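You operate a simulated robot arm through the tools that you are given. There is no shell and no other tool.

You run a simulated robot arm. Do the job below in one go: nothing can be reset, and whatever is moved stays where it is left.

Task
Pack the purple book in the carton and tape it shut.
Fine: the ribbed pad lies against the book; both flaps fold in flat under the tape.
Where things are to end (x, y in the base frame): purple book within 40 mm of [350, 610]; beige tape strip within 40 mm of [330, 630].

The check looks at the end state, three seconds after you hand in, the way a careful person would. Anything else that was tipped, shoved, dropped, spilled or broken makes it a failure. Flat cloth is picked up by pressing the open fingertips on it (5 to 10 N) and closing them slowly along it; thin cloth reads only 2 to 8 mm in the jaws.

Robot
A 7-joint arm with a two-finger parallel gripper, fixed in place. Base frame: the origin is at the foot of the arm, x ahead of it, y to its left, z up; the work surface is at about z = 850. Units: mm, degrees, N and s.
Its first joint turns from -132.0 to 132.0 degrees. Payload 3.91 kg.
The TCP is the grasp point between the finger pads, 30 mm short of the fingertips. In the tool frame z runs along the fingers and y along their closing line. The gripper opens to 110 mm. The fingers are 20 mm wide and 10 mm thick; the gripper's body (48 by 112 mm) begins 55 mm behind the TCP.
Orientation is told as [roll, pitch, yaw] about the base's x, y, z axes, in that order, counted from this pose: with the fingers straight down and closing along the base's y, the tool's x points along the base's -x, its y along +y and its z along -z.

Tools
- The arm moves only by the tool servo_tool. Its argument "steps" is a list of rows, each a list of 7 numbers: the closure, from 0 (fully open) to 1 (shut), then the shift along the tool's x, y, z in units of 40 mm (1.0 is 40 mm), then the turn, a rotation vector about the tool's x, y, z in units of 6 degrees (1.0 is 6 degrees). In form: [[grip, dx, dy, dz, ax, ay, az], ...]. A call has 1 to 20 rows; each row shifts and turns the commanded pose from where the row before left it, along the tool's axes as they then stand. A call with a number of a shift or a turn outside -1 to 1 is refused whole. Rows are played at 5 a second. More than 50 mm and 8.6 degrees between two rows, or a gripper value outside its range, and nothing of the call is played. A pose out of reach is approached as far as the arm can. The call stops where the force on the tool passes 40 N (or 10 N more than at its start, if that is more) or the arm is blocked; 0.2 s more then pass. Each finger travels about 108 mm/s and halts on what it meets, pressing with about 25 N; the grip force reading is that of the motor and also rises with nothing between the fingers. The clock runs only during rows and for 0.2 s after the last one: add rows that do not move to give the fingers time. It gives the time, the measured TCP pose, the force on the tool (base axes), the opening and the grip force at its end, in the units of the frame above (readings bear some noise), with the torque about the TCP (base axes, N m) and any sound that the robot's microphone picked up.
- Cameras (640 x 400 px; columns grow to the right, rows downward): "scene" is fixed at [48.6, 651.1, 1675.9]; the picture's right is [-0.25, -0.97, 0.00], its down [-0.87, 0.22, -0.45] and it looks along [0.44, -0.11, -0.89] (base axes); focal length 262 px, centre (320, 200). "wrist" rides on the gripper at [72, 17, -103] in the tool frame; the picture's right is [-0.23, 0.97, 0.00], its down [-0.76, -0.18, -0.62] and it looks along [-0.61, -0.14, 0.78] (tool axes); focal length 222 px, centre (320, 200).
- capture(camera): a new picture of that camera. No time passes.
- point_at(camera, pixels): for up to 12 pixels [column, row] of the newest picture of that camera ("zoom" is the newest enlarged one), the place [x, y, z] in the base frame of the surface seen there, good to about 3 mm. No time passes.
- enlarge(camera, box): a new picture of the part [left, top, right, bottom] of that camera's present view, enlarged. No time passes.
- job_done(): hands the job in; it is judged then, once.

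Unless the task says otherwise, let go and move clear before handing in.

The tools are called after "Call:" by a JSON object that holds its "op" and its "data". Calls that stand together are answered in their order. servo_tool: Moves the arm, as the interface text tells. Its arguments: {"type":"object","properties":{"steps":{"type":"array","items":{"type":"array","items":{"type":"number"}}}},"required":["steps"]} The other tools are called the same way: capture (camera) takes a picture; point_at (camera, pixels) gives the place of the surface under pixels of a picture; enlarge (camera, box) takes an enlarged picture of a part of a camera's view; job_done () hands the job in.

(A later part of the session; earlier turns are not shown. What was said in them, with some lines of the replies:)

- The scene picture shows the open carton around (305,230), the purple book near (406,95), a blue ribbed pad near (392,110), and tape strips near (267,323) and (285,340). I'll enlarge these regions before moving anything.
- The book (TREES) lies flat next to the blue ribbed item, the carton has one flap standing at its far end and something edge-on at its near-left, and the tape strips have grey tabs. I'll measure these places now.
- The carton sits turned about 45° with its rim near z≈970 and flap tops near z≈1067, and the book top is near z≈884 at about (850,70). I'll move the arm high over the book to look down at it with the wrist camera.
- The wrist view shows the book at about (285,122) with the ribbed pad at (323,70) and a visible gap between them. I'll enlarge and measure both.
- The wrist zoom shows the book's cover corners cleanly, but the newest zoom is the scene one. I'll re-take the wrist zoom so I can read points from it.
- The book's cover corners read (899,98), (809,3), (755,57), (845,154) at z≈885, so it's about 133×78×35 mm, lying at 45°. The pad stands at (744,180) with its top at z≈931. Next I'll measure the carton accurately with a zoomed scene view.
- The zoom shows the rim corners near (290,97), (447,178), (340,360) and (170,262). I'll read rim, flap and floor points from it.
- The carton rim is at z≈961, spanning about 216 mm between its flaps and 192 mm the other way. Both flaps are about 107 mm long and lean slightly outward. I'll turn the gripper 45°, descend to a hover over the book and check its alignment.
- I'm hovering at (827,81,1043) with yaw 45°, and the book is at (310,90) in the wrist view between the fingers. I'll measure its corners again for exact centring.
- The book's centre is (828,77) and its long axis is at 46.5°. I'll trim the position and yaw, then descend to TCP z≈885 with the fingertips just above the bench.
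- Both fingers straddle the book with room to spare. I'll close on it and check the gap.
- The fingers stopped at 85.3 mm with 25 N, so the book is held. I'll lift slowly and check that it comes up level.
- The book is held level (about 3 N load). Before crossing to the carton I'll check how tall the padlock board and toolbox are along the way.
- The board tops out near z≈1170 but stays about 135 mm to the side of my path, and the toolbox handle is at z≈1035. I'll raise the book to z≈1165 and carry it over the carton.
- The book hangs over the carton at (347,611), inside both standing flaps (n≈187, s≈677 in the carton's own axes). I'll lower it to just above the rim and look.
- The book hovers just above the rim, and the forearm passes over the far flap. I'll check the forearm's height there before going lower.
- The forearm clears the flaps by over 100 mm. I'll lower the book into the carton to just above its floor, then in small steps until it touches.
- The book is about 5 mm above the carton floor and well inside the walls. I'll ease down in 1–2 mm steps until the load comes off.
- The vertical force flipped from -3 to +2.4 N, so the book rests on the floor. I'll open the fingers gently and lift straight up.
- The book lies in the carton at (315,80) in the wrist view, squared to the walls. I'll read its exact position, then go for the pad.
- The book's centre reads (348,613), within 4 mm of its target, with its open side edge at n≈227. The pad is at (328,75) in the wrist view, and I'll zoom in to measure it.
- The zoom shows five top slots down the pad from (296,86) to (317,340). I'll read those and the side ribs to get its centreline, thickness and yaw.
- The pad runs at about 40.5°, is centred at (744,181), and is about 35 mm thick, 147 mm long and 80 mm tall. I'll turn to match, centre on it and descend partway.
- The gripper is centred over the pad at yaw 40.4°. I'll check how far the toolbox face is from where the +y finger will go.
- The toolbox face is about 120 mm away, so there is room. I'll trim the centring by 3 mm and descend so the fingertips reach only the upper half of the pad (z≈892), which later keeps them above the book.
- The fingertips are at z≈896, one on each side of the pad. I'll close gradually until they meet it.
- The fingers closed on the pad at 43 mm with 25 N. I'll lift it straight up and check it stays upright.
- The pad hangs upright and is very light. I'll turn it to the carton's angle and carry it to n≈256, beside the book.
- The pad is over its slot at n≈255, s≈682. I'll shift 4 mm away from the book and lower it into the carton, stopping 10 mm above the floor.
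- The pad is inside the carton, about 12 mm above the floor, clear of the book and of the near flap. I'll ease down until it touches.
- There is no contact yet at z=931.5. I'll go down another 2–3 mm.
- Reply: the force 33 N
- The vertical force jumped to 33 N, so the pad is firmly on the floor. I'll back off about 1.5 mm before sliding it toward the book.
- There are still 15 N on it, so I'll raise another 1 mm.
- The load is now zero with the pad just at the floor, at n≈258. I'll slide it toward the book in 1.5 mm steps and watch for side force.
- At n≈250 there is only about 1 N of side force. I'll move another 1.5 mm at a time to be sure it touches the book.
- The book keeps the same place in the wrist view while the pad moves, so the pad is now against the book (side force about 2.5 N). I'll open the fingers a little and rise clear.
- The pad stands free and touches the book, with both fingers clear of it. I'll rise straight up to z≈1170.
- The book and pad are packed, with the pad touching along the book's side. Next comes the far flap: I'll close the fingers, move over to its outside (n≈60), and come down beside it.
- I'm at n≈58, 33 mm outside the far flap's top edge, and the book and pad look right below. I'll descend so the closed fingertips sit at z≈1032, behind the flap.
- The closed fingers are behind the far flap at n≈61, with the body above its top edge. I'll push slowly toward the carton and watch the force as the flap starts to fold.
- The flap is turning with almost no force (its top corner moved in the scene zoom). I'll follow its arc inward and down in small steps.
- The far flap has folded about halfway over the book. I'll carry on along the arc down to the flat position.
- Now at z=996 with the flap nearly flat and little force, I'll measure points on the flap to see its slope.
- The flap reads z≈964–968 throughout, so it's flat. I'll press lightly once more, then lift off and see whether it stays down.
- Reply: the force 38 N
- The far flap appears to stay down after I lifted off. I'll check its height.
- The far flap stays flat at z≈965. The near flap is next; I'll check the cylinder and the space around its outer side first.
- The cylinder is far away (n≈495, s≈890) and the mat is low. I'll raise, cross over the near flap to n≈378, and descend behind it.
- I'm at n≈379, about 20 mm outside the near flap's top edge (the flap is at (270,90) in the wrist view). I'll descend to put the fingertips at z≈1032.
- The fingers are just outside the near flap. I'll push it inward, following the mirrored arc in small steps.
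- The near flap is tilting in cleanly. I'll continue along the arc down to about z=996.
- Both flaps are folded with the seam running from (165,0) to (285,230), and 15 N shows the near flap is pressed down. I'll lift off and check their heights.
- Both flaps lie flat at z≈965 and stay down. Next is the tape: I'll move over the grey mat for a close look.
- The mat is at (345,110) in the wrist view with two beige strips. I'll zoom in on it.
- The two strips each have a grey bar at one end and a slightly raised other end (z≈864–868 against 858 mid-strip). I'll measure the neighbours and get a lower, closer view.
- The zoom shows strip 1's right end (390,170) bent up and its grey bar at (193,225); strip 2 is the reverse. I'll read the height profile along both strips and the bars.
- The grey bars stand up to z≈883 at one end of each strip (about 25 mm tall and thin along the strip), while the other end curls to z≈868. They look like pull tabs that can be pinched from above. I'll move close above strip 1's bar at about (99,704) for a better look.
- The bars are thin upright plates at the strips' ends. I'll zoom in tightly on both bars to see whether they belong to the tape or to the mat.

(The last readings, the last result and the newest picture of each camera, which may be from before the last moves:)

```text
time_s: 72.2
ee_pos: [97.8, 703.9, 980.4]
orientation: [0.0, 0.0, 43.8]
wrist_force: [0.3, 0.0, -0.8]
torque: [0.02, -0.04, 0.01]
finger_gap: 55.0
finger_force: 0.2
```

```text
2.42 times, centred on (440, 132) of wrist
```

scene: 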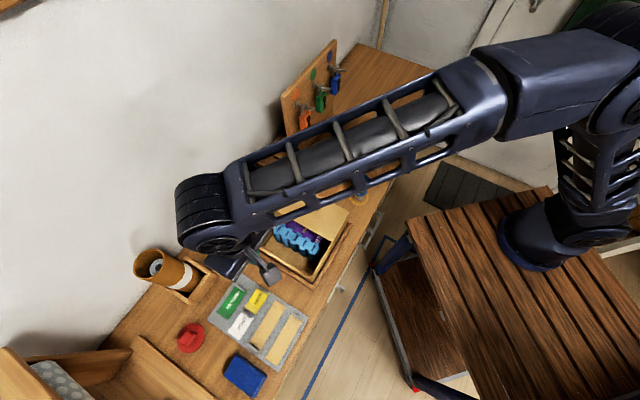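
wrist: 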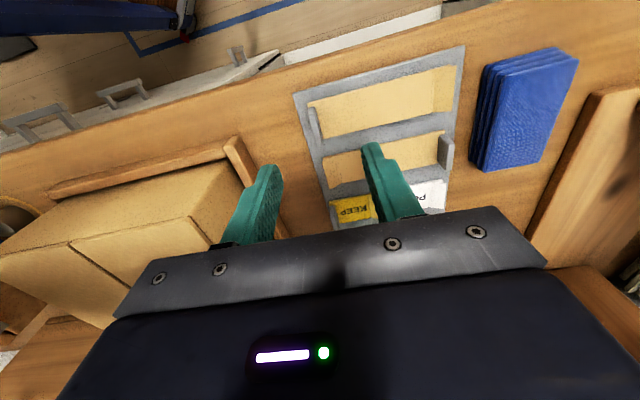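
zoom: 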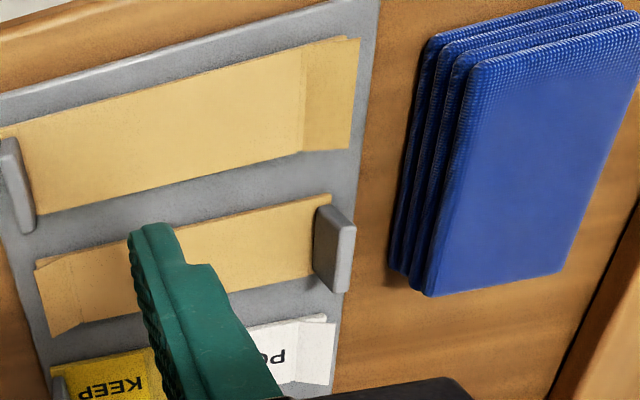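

The tight zoom shows the bar standing on the strip itself, with the tape's corner visible past it at (155,150), so it is the tape's pull tab. I'll descend over it with the fingers 55 mm open and check the alignment.

Call:
{"op": "servo_tool", "data": {"steps": [[0.5, 0, 0, 0.5, 0, 0, 0], [0.5, 0, 0, 0.6, 0, 0, 0], [0.5, 0, 0, 0.3, 0, 0, 0], [0.5, 0, 0, 0, 0, 0, 0]]}}

Call:
{"op": "capture", "data": {"camera": "wrist"}}

Call:
{"op": "enlarge", "data": {"camera": "wrist", "box": [220, 60, 400, 230]}}

```text
time_s: 73.2
ee_pos: [97.2, 702.4, 923.3]
orientation: [-0.1, 0.0, 43.9]
wrist_force: [-0.5, -0.4, -0.2]
torque: [-0.04, 0.01, 0.01]
finger_gap: 55.0
finger_force: 0.0
```

```text
taken
```

wrist: 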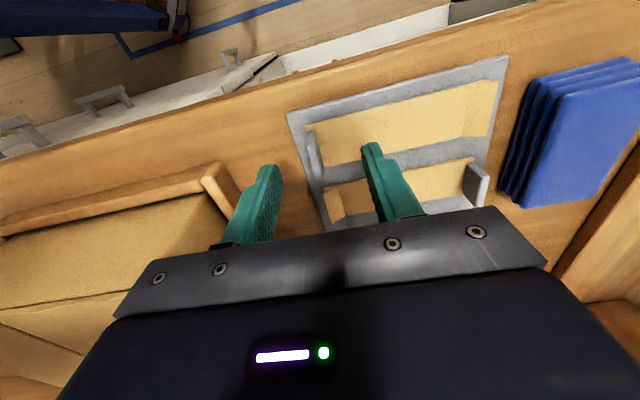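

```text
2.35 times, centred on (310, 145) of wrist
```

zoom: 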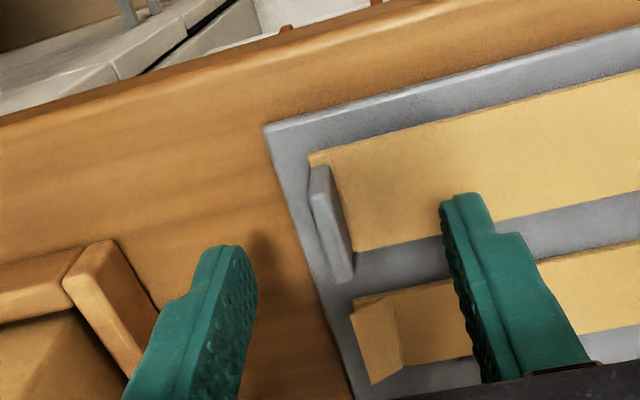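

The bar sits between the fingers. I'll read its exact position before the final descent.

Call:
{"op": "point_at", "data": {"camera": "zoom", "pixels": [[318, 185], [325, 210], [332, 240], [338, 270], [345, 275], [335, 190], [342, 225], [312, 160], [355, 240], [340, 160], [300, 180], [320, 300]]}}

```text
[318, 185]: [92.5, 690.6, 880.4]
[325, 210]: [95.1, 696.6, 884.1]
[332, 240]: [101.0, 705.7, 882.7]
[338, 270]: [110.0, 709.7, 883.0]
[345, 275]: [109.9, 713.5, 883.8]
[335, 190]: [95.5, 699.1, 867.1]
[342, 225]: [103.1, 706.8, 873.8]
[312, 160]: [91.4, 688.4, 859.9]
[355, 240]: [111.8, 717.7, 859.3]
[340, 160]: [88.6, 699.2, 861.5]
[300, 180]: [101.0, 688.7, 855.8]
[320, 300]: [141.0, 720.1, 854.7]
```

The bar's centre is (100,701) and my TCP is within 3 mm. I'll trim 2 mm and descend so the fingertips end at z≈865, just above the tape.

Call:
{"op": "servo_tool", "data": {"steps": [[0.5, -0.02, -0.05, 0.3, 0, 0, 0], [0.5, 0, 0, 0.25, 0, 0, 0], [0.5, 0, 0, 0.12, 0, 0, 0], [0.5, 0, 0, 0, 0, 0, 0]]}}

Call:
{"op": "enlarge", "data": {"camera": "wrist", "box": [220, 60, 400, 230]}}

```text
time_s: 74.2
ee_pos: [100.1, 703.2, 895.6]
orientation: [0.0, 0.0, 43.7]
wrist_force: [0.3, 0.2, 0.3]
torque: [0.02, 0.01, 0.0]
finger_gap: 55.1
finger_force: 0.0
```

```text
2.35 times, centred on (310, 145) of wrist
```

zoom: 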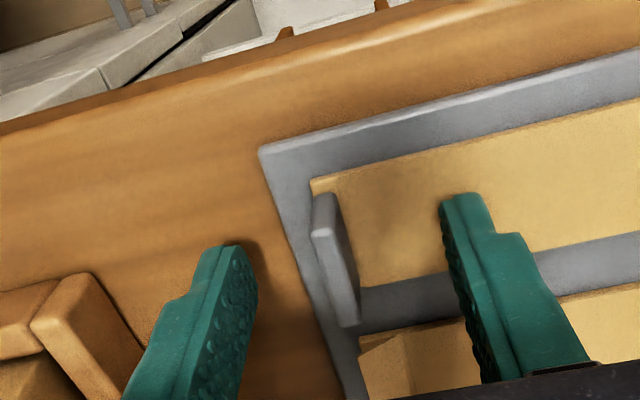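

The bar at (335,260) is midway between the two fingertips. I'll close gently on it.

Call:
{"op": "servo_tool", "data": {"steps": [[0.7, 0, 0, 0, 0, 0, 0], [0.8, 0, 0, 0, 0, 0, 0], [0.9, 0, 0, 0, 0, 0, 0], [0.97, 0, 0, 0, 0, 0, 0], [1, 0, 0, 0, 0, 0, 0], [1, 0, 0, 0, 0, 0, 0]]}}

Call:
{"op": "enlarge", "data": {"camera": "wrist", "box": [220, 60, 400, 230]}}

```text
time_s: 75.6
ee_pos: [99.4, 703.1, 896.0]
orientation: [0.0, 0.0, 43.7]
wrist_force: [0.2, 0.5, 0.8]
torque: [-0.02, -0.04, 0.0]
finger_gap: 5.7
finger_force: 24.9
```

```text
2.35 times, centred on (310, 145) of wrist
```

zoom: 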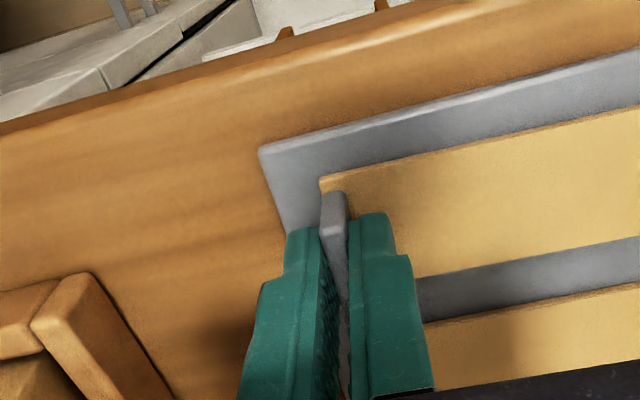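

The bar is pinched at 5.7 mm, and the tape's end moved with it, so it is attached to the strip. I'll lift slowly by a few millimetres and watch the force and the mat.

Call:
{"op": "servo_tool", "data": {"steps": [[1, 0, 0, -0.1, 0, 0, 0], [1, 0, 0, -0.2, 0, 0, 0], [1, 0, 0, -0.3, 0, 0, 0], [1, 0, 0, -0.3, 0, 0, 0], [1, 0, 0, 0, 0, 0, 0]]}}

Call:
{"op": "capture", "data": {"camera": "wrist"}}

Call:
{"op": "enlarge", "data": {"camera": "scene", "box": [190, 250, 340, 400]}}

```text
time_s: 76.8
ee_pos: [101.3, 702.3, 931.5]
orientation: [0.0, 0.0, 43.7]
wrist_force: [0.0, 0.3, -0.9]
torque: [0.01, 0.0, -0.02]
finger_gap: 5.7
finger_force: 24.7
```

```text
taken
```

wrist: 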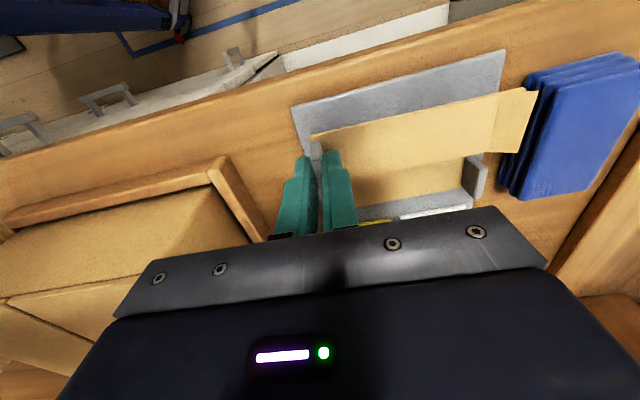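

```text
2.67 times, centred on (265, 325) of scene
```

zoom: 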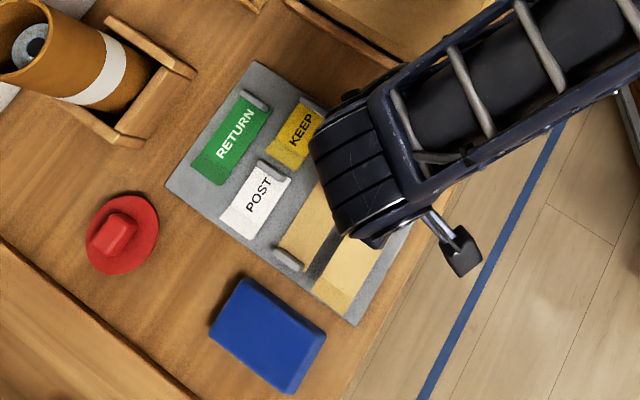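

The strip lifted off cleanly as a stiff piece, and the mat and the other labels haven't moved. I'll raise it to z≈1060, turn 2° to match the carton, and carry it over the seam.

Call:
{"op": "servo_tool", "data": {"steps": [[1, 0, 0, -0.5, 0, 0, 0], [1, 0, 0, -0.7, 0, 0, 0], [1, 0, 0, -0.8, 0, 0, 0], [1, 0, 0, -0.7, 0, 0, 0], [1, 0, 0, -0.5, 0, 0, -0.33], [1, -0.25, -0.5, 0, 0, 0, 0], [1, -0.33, -0.85, 0, 0, 0, 0], [1, -0.33, -0.85, 0, 0, 0, 0], [1, -0.33, -0.85, 0, 0, 0, 0], [1, -0.33, -0.85, 0, 0, 0, 0], [1, -0.33, -0.85, 0, 0, 0, 0], [1, -0.33, -0.85, 0, 0, 0, 0], [1, -0.33, -0.85, 0, 0, 0, 0], [1, -0.13, -0.44, 0, 0, 0, 0], [1, 0, 0, 0, 0, 0, 0]]}}

Call:
{"op": "capture", "data": {"camera": "wrist"}}

Call:
{"op": "capture", "data": {"camera": "scene"}}

```text
time_s: 80.0
ee_pos: [374.0, 588.5, 1061.8]
orientation: [0.0, -0.1, 45.7]
wrist_force: [-0.1, 0.4, 0.8]
torque: [0.0, -0.02, 0.01]
finger_gap: 5.6
finger_force: 25.4
```

```text
taken
```

wrist: 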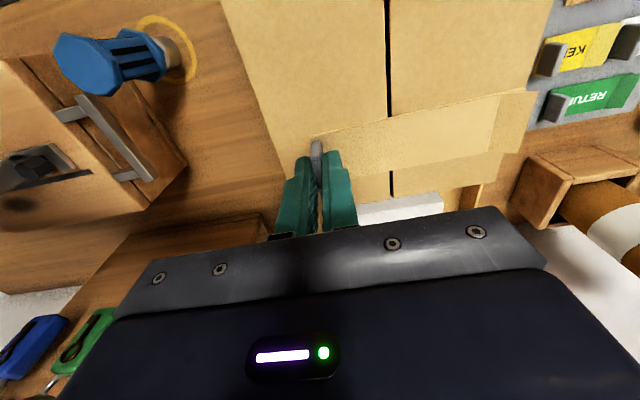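

```text
taken
```

scene: 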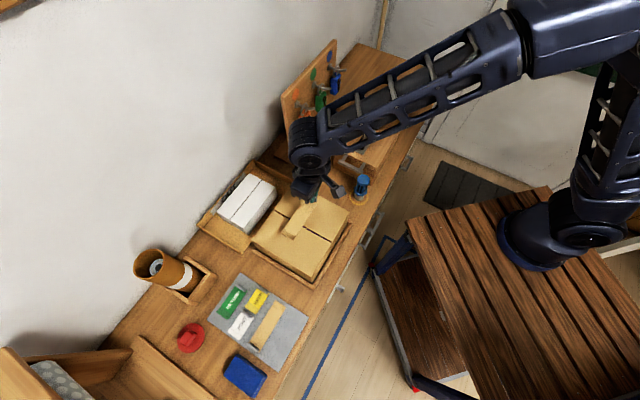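

The tape hangs level over the carton across the seam. I'll measure the tape's corners and the seam to verify the centring before lowering.

Call:
{"op": "point_at", "data": {"camera": "wrist", "pixels": [[322, 136], [495, 98], [533, 93], [518, 150], [490, 152], [370, 178], [420, 140], [387, 20], [388, 90], [393, 190], [300, 60], [480, 40]]}}

```text
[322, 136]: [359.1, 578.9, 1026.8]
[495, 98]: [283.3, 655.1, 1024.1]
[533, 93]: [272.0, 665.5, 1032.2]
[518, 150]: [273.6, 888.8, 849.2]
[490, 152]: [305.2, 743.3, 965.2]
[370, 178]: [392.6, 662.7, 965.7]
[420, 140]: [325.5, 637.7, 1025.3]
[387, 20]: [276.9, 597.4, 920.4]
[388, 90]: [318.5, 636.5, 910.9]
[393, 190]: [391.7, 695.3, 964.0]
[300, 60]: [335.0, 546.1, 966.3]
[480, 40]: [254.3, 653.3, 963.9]
```

The tape's edges span n≈150–278 and centre near s≈679, straddling the seam. I'll lower it to just above the flaps, then ease down to contact.

Call:
{"op": "servo_tool", "data": {"steps": [[1, 0, 0, 0.3, 0, 0, 0], [1, 0, 0, 0.5, 0, 0, 0], [1, 0, 0, 0.35, 0, 0, 0], [1, 0, 0, 0.15, 0, 0, 0], [1, 0, 0, 0, 0, 0, 0]]}}

Call:
{"op": "servo_tool", "data": {"steps": [[1, 0, 0, 0.04, 0, 0, 0], [1, 0, 0, 0.04, 0, 0, 0], [1, 0, 0, 0, 0, 0, 0]]}}

Call:
{"op": "capture", "data": {"camera": "wrist"}}

```text
time_s: 81.2
ee_pos: [373.3, 587.6, 1007.8]
orientation: [0.0, 0.0, 45.7]
wrist_force: [-0.1, -0.4, -0.7]
torque: [0.01, -0.01, 0.0]
finger_gap: 5.7
finger_force: 24.7
```

```text
time_s: 82.0
ee_pos: [373.0, 587.1, 1006.1]
orientation: [0.0, 0.0, 45.7]
wrist_force: [-0.1, -0.2, 1.1]
torque: [0.01, -0.02, -0.04]
finger_gap: 5.6
finger_force: 25.0
```

```text
taken
```

wrist: 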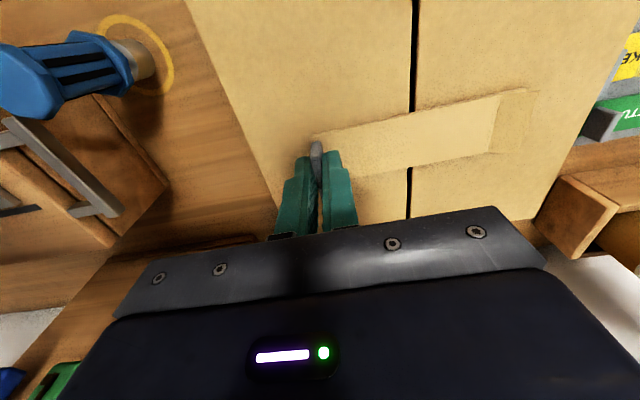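

The tape's shadow is nearly touching and the seam at (410,150) crosses its middle. I'll keep easing down in 1 mm steps.

Call:
{"op": "servo_tool", "data": {"steps": [[1, 0, 0, 0.03, 0, 0, 0], [1, 0, 0, 0.03, 0, 0, 0], [1, 0, 0, 0, 0, 0, 0]]}}

Call:
{"op": "point_at", "data": {"camera": "wrist", "pixels": [[350, 140], [400, 130], [440, 135], [480, 120], [510, 110], [520, 95], [450, 80], [350, 100], [450, 175], [330, 150]]}}

```text
time_s: 82.8
ee_pos: [372.8, 587.8, 1003.7]
orientation: [0.0, -0.1, 45.9]
wrist_force: [0.7, 4.5, 19.5]
torque: [0.21, -0.06, -0.07]
finger_gap: 5.6
finger_force: 24.8
```

```text
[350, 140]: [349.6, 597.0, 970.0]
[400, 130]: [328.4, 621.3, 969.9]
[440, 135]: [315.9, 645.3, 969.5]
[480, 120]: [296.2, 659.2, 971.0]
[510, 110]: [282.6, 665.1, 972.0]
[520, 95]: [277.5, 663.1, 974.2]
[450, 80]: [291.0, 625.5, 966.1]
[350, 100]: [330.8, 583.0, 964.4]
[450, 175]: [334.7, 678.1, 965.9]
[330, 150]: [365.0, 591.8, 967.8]
```

Contact: 19.5 N at z=1003.7, with the tape pressed on the flaps near the tab. I'll hold a moment, then open and check that the tape stays.

Call:
{"op": "servo_tool", "data": {"steps": [[1, 0, 0, 0, 0, 0, 0], [1, 0, 0, 0, 0, 0, 0], [1, 0, 0, -0.02, 0, 0, 0], [0.9, 0, 0, 0, 0, 0, 0], [0.8, 0, 0, 0, 0, 0, 0], [0.75, 0, 0, 0, 0, 0, 0], [0.75, 0, 0, 0, 0, 0, 0]]}}

Call:
{"op": "capture", "data": {"camera": "wrist"}}

```text
time_s: 84.4
ee_pos: [372.7, 587.5, 1003.7]
orientation: [0.0, 0.0, 45.8]
wrist_force: [0.1, 0.2, -0.8]
torque: [0.0, 0.0, 0.01]
finger_gap: 27.4
finger_force: 0.0
```

```text
taken
```

wrist: 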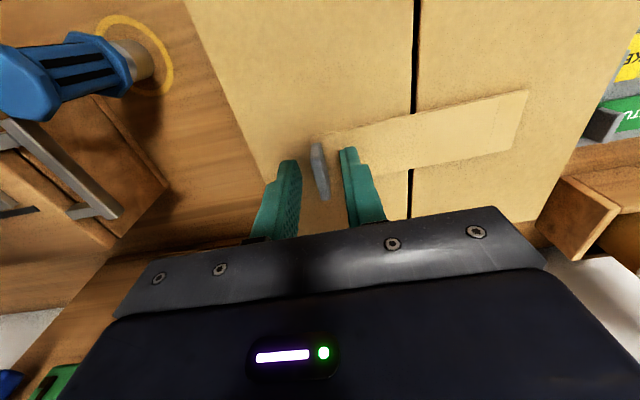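

The tape is released and lies flat across the seam, and its far end at (520,110) has flattened too. I'll lift straight up clear of the tab and look from above.

Call:
{"op": "servo_tool", "data": {"steps": [[0.75, 0, 0, -0.2, 0, 0, 0], [0.75, 0, 0, -0.5, 0, 0, 0], [0.75, 0, 0, -0.8, 0, 0, 0], [0.75, 0, 0, -0.9, 0, 0, 0], [0.75, 0, 0, -0.9, 0, 0, 0], [0.75, 0, 0, -0.9, 0, 0, 0], [0.75, 0, 0, 0, 0, 0, 0]]}}

Call:
{"op": "capture", "data": {"camera": "wrist"}}

Call:
{"op": "enlarge", "data": {"camera": "wrist", "box": [200, 0, 400, 190]}}

Call:
{"op": "enlarge", "data": {"camera": "scene", "box": [230, 150, 380, 300]}}

```text
time_s: 86.0
ee_pos: [372.0, 586.9, 1170.7]
orientation: [0.0, 0.0, 45.7]
wrist_force: [-0.4, 0.5, -0.1]
torque: [-0.01, 0.01, -0.03]
finger_gap: 27.5
finger_force: 0.1
```

```text
taken
```

wrist: 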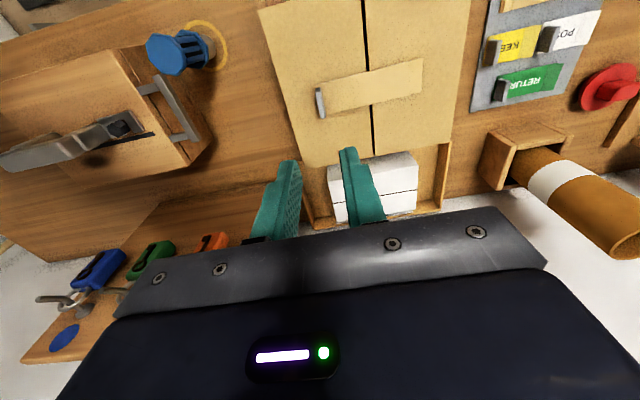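

```text
2.11 times, centred on (300, 95) of wrist
```

zoom: 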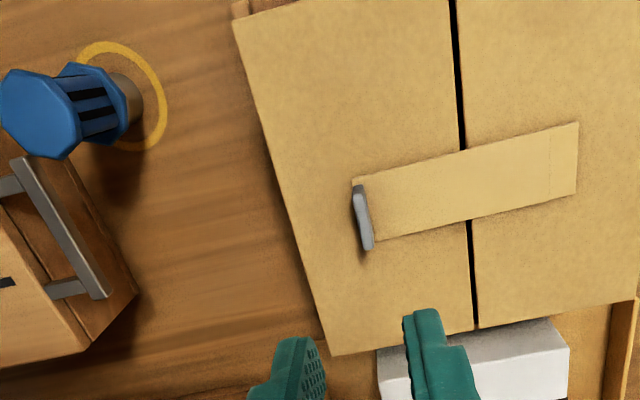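

```text
2.67 times, centred on (305, 225) of scene
```

zoom: 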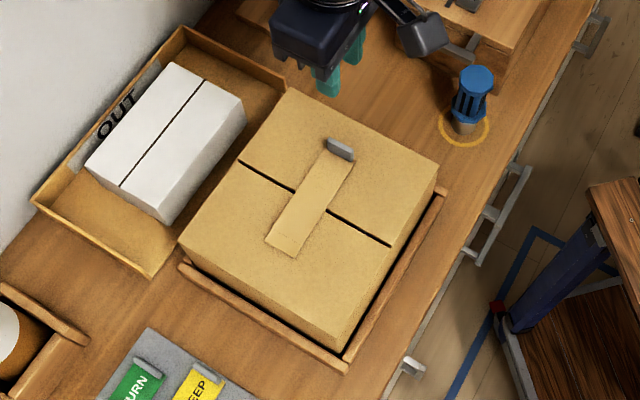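

The tape lies flat across the seam on both flaps. I'll measure the tape's corners and heights, and the flap heights near the seam.

Call:
{"op": "point_at", "data": {"camera": "wrist", "pixels": [[330, 86], [420, 61], [420, 89], [330, 111], [370, 88], [410, 77], [345, 93], [355, 50], [380, 50], [360, 130], [385, 130], [300, 80]]}}

Call:
{"op": "capture", "data": {"camera": "scene"}}

```text
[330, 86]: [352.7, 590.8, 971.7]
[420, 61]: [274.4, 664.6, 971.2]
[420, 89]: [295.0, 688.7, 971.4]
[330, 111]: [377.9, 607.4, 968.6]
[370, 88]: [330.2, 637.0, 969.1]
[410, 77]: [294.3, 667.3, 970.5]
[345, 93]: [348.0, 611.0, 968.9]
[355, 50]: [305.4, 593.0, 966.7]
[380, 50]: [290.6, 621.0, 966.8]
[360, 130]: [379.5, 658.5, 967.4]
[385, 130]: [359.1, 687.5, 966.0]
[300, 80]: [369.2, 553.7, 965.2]
```

```text
taken
```

scene: 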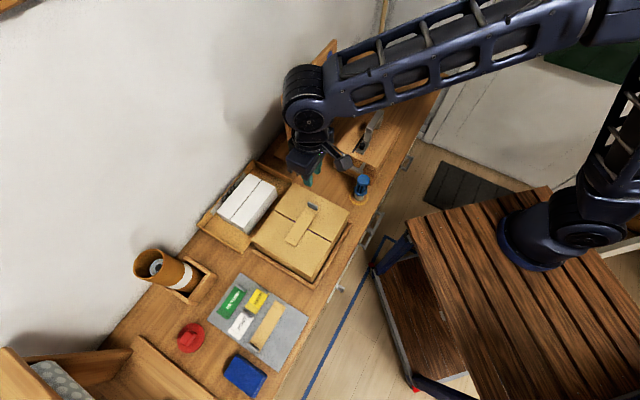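

The tape's centre works out at about (329,634), it lies at z≈969–971 on flaps at z≈966, and nothing else looks disturbed. To make sure it sticks on the second flap as well, I'll press gently on its far half with closed fingertips.

Call:
{"op": "servo_tool", "data": {"steps": [[1, 0, 0.5, 0, 0, 0, 0], [1, 0, 0.8, 0, 0, 0, 0], [1, 0, 0.8, 0, 0, 0, 0], [1, 0, 0.4, 0, 0, 0, 0], [1, 0, 0, 0.6, 0, 0, 0], [1, 0, 0, 0.9, 0, 0, 0], [1, 0, 0, 0.9, 0, 0, 0], [1, 0, 0, 0.9, 0, 0, 0], [1, 0, 0, 0.5, 0, 0, 0], [1, 0, 0, 0.2, 0, 0, 0], [1, 0, 0, 0, 0, 0, 0]]}}

Call:
{"op": "capture", "data": {"camera": "wrist"}}

```text
time_s: 88.4
ee_pos: [299.3, 653.6, 1011.3]
orientation: [0.0, 0.0, 45.6]
wrist_force: [-0.6, -0.5, -0.4]
torque: [0.0, -0.01, -0.01]
finger_gap: 0.1
finger_force: 25.1
```

```text
taken
```

wrist: 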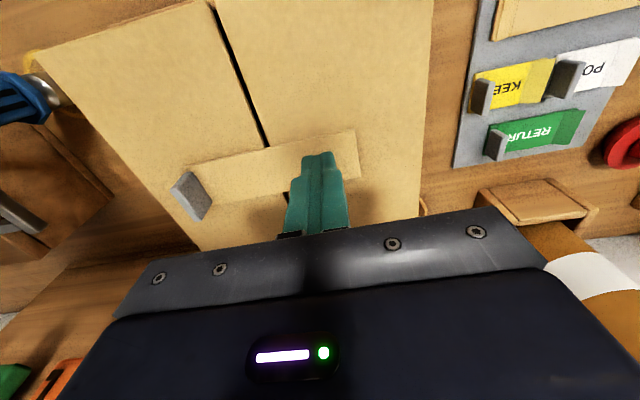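

The fingertips hover about 11 mm over the tape's far half, at n≈250. I'll lower in small steps to a light press.

Call:
{"op": "servo_tool", "data": {"steps": [[1, 0, 0, 0.1, 0, 0, 0], [1, 0, 0, 0.07, 0, 0, 0], [1, 0, 0, 0.04, 0, 0, 0], [1, 0, 0, 0, 0, 0, 0]]}}

Call:
{"op": "servo_tool", "data": {"steps": [[1, 0, 0, 0.03, 0, 0, 0], [1, 0, 0, 0, 0, 0, 0]]}}

```text
time_s: 89.4
ee_pos: [301.1, 656.0, 1002.2]
orientation: [0.0, -0.1, 45.7]
wrist_force: [-1.2, 0.5, -0.1]
torque: [-0.02, 0.01, 0.02]
finger_gap: 0.0
finger_force: 25.0
```

```text
time_s: 90.0
ee_pos: [300.9, 657.0, 1000.7]
orientation: [0.0, 0.0, 45.7]
wrist_force: [0.3, 0.8, -0.6]
torque: [0.02, 0.01, 0.01]
finger_gap: 0.0
finger_force: 24.6
```

There is no contact yet at z=1000.7. I'll continue down in 1 mm steps.

Call:
{"op": "servo_tool", "data": {"steps": [[1, 0, 0, 0.03, 0, 0, 0], [1, 0, 0, 0, 0, 0, 0]]}}

Call:
{"op": "servo_tool", "data": {"steps": [[1, 0, 0, 0.025, 0, 0, 0], [1, 0, 0, 0, 0, 0, 0]]}}

```text
time_s: 90.6
ee_pos: [302.0, 655.9, 999.8]
orientation: [0.0, 0.1, 45.8]
wrist_force: [0.7, 0.1, -0.8]
torque: [0.02, -0.02, 0.0]
finger_gap: 0.0
finger_force: 24.3
```

```text
time_s: 91.2
ee_pos: [301.0, 656.1, 999.1]
orientation: [0.1, 0.0, 45.7]
wrist_force: [0.0, 0.4, -0.4]
torque: [0.0, -0.01, 0.02]
finger_gap: 0.2
finger_force: 25.1
```

Still no contact at z=999. I'll go two more 1 mm steps.

Call:
{"op": "servo_tool", "data": {"steps": [[1, 0, 0, 0.025, 0, 0, 0], [1, 0, 0, 0, 0, 0, 0]]}}

Call:
{"op": "servo_tool", "data": {"steps": [[1, 0, 0, 0.02, 0, 0, 0], [1, 0, 0, 0, 0, 0, 0]]}}

```text
time_s: 91.8
ee_pos: [302.6, 657.2, 999.6]
orientation: [0.0, 0.0, 45.7]
wrist_force: [-1.6, 0.8, 3.6]
torque: [-0.01, 0.04, 0.02]
finger_gap: 0.1
finger_force: 24.9
```

```text
time_s: 92.4
ee_pos: [302.1, 656.8, 999.4]
orientation: [-0.1, -0.2, 45.8]
wrist_force: [-1.1, -0.3, 12.8]
torque: [-0.02, 0.02, -0.03]
finger_gap: 0.1
finger_force: 24.8
```

A firm 12.8 N press is on the tape's far half. I'll hold briefly, lift straight up, and check the final state.

Call:
{"op": "servo_tool", "data": {"steps": [[1, 0, 0, 0, 0, 0, 0], [1, 0, 0, -0.1, 0, 0, 0], [1, 0, 0, -0.5, 0, 0, 0], [1, 0, 0, -0.9, 0, 0, 0], [1, 0, 0, -0.9, 0, 0, 0], [1, 0, 0, -0.9, 0, 0, 0], [1, 0, 0, -0.9, 0, 0, 0], [1, 0, 0, -0.5, 0, 0, 0], [1, 0, 0, 0, 0, 0, 0]]}}

Call:
{"op": "capture", "data": {"camera": "wrist"}}

Call:
{"op": "point_at", "data": {"camera": "wrist", "pixels": [[255, 90], [290, 85], [320, 75], [330, 85], [240, 95], [280, 95], [200, 60], [300, 30], [250, 140], [310, 120], [200, 110], [340, 60]]}}

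```text
time_s: 94.4
ee_pos: [300.7, 654.8, 1187.9]
orientation: [0.1, -0.1, 45.7]
wrist_force: [0.5, 0.0, -0.4]
torque: [-0.01, -0.03, 0.01]
finger_gap: 0.0
finger_force: 24.7
```

```text
taken
```

wrist: 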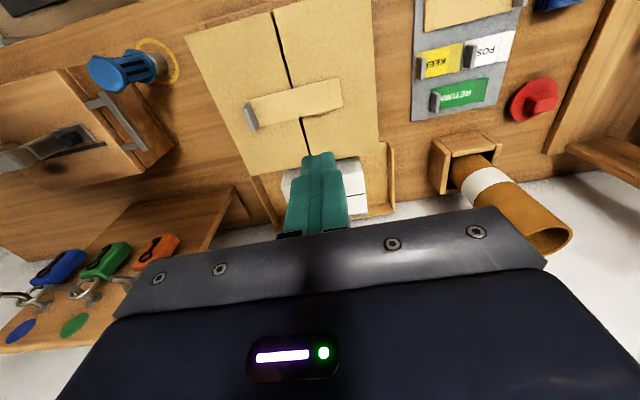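

```text
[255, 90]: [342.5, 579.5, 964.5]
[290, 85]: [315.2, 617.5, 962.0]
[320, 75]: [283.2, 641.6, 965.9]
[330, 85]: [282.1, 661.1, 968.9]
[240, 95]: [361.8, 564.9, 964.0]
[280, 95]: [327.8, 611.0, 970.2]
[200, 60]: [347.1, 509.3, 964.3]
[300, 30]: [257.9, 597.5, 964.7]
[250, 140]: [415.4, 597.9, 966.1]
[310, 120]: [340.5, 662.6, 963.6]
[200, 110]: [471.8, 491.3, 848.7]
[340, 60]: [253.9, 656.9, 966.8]
```

Flaps read z≈964–967 and the tape z≈969–970, all still flat and in place. I'll move the arm back up and away toward its starting pose, then take a last look.

Call:
{"op": "servo_tool", "data": {"steps": [[1, 0, 0, -0.6, 0, 0, 0], [1, 0, 0, -0.6, 0, 0, 0], [0.8, 0, -0.5, 0, 0, 0, 0], [0.6, 0, -0.9, 0, 0, 0, 0], [0.5, 0, -0.9, 0, 0, 0, 0], [0.5, 0, -0.9, 0, 0, 0, 0], [0.5, 0, -0.9, 0, 0, 0, 0], [0.5, 0, -0.9, 0, 0, 0, 0], [0.5, 0, -0.9, 0, 0, 0, 0], [0.5, 0, -0.7, 0, 0, 0, 0], [0.5, 0, -0.3, 0, 0, 0, 0], [0.5, 0, 0, 0, 0, 0, 0]]}}

Call:
{"op": "capture", "data": {"camera": "scene"}}

Call:
{"op": "enlarge", "data": {"camera": "scene", "box": [180, 150, 400, 390]}}

```text
time_s: 97.0
ee_pos: [498.3, 461.9, 1233.9]
orientation: [0.0, 0.0, 45.7]
wrist_force: [-0.4, -0.5, -0.2]
torque: [0.03, -0.05, -0.01]
finger_gap: 54.9
finger_force: 0.0
```

```text
taken
```

scene: 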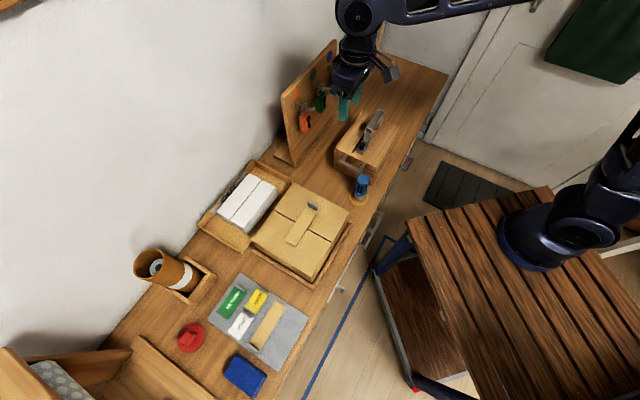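

```text
1.67 times, centred on (290, 270) of scene
```

zoom: 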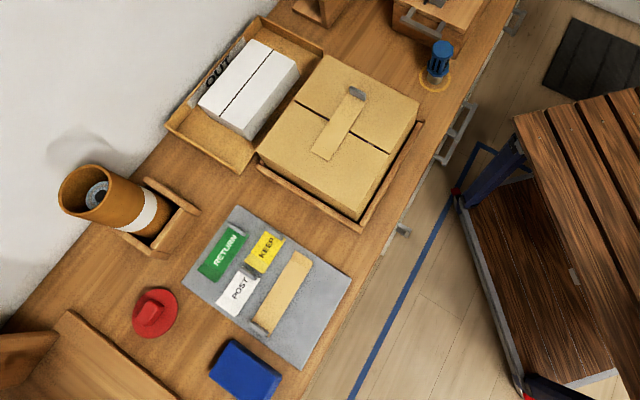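

The last picture shows the carton at (300,230) closed with both flaps flat and the tape across the seam. The labels, second strip, toolbox, padlocks and cylinder are all where they were, and the arm is clear, so I'm handing in.

Call:
{"op": "job_done", "data": {}}

```text
The job is handed in.
```

The purple book is packed in the carton with the ribbed pad standing against it. Both flaps are folded flat and taped across the seam. I've handed the job in but haven't seen the check's result.

| Item | Final place | Target | Off by |
|---|---|---|---|
| Purple book | about (348, 613), read just after I set it down | (350, 610) | about 4 mm |
| Beige tape strip | about (329, 634) | (330, 630) | about 4 mm |

- **Book:** sliding the pad up to it nudged it by 1–2 mm at most. A partial reading afterwards still put it near (350, 614).
- **Pad:** it stands upright on its edge beside the book, as it stood on the bench, and was touching the book when I let go.
- **Flaps and tape:** the flaps read about z = 964–967 and the tape about z = 970. I pressed the tape down at both ends, with about 13–20 N.
- **Which strip:** there were two beige strips on the mat. I used the one nearest the bench's front edge; its grey pull tab still stands up at one end.

In the last picture nothing else on the bench had moved, and the arm was clear of it.
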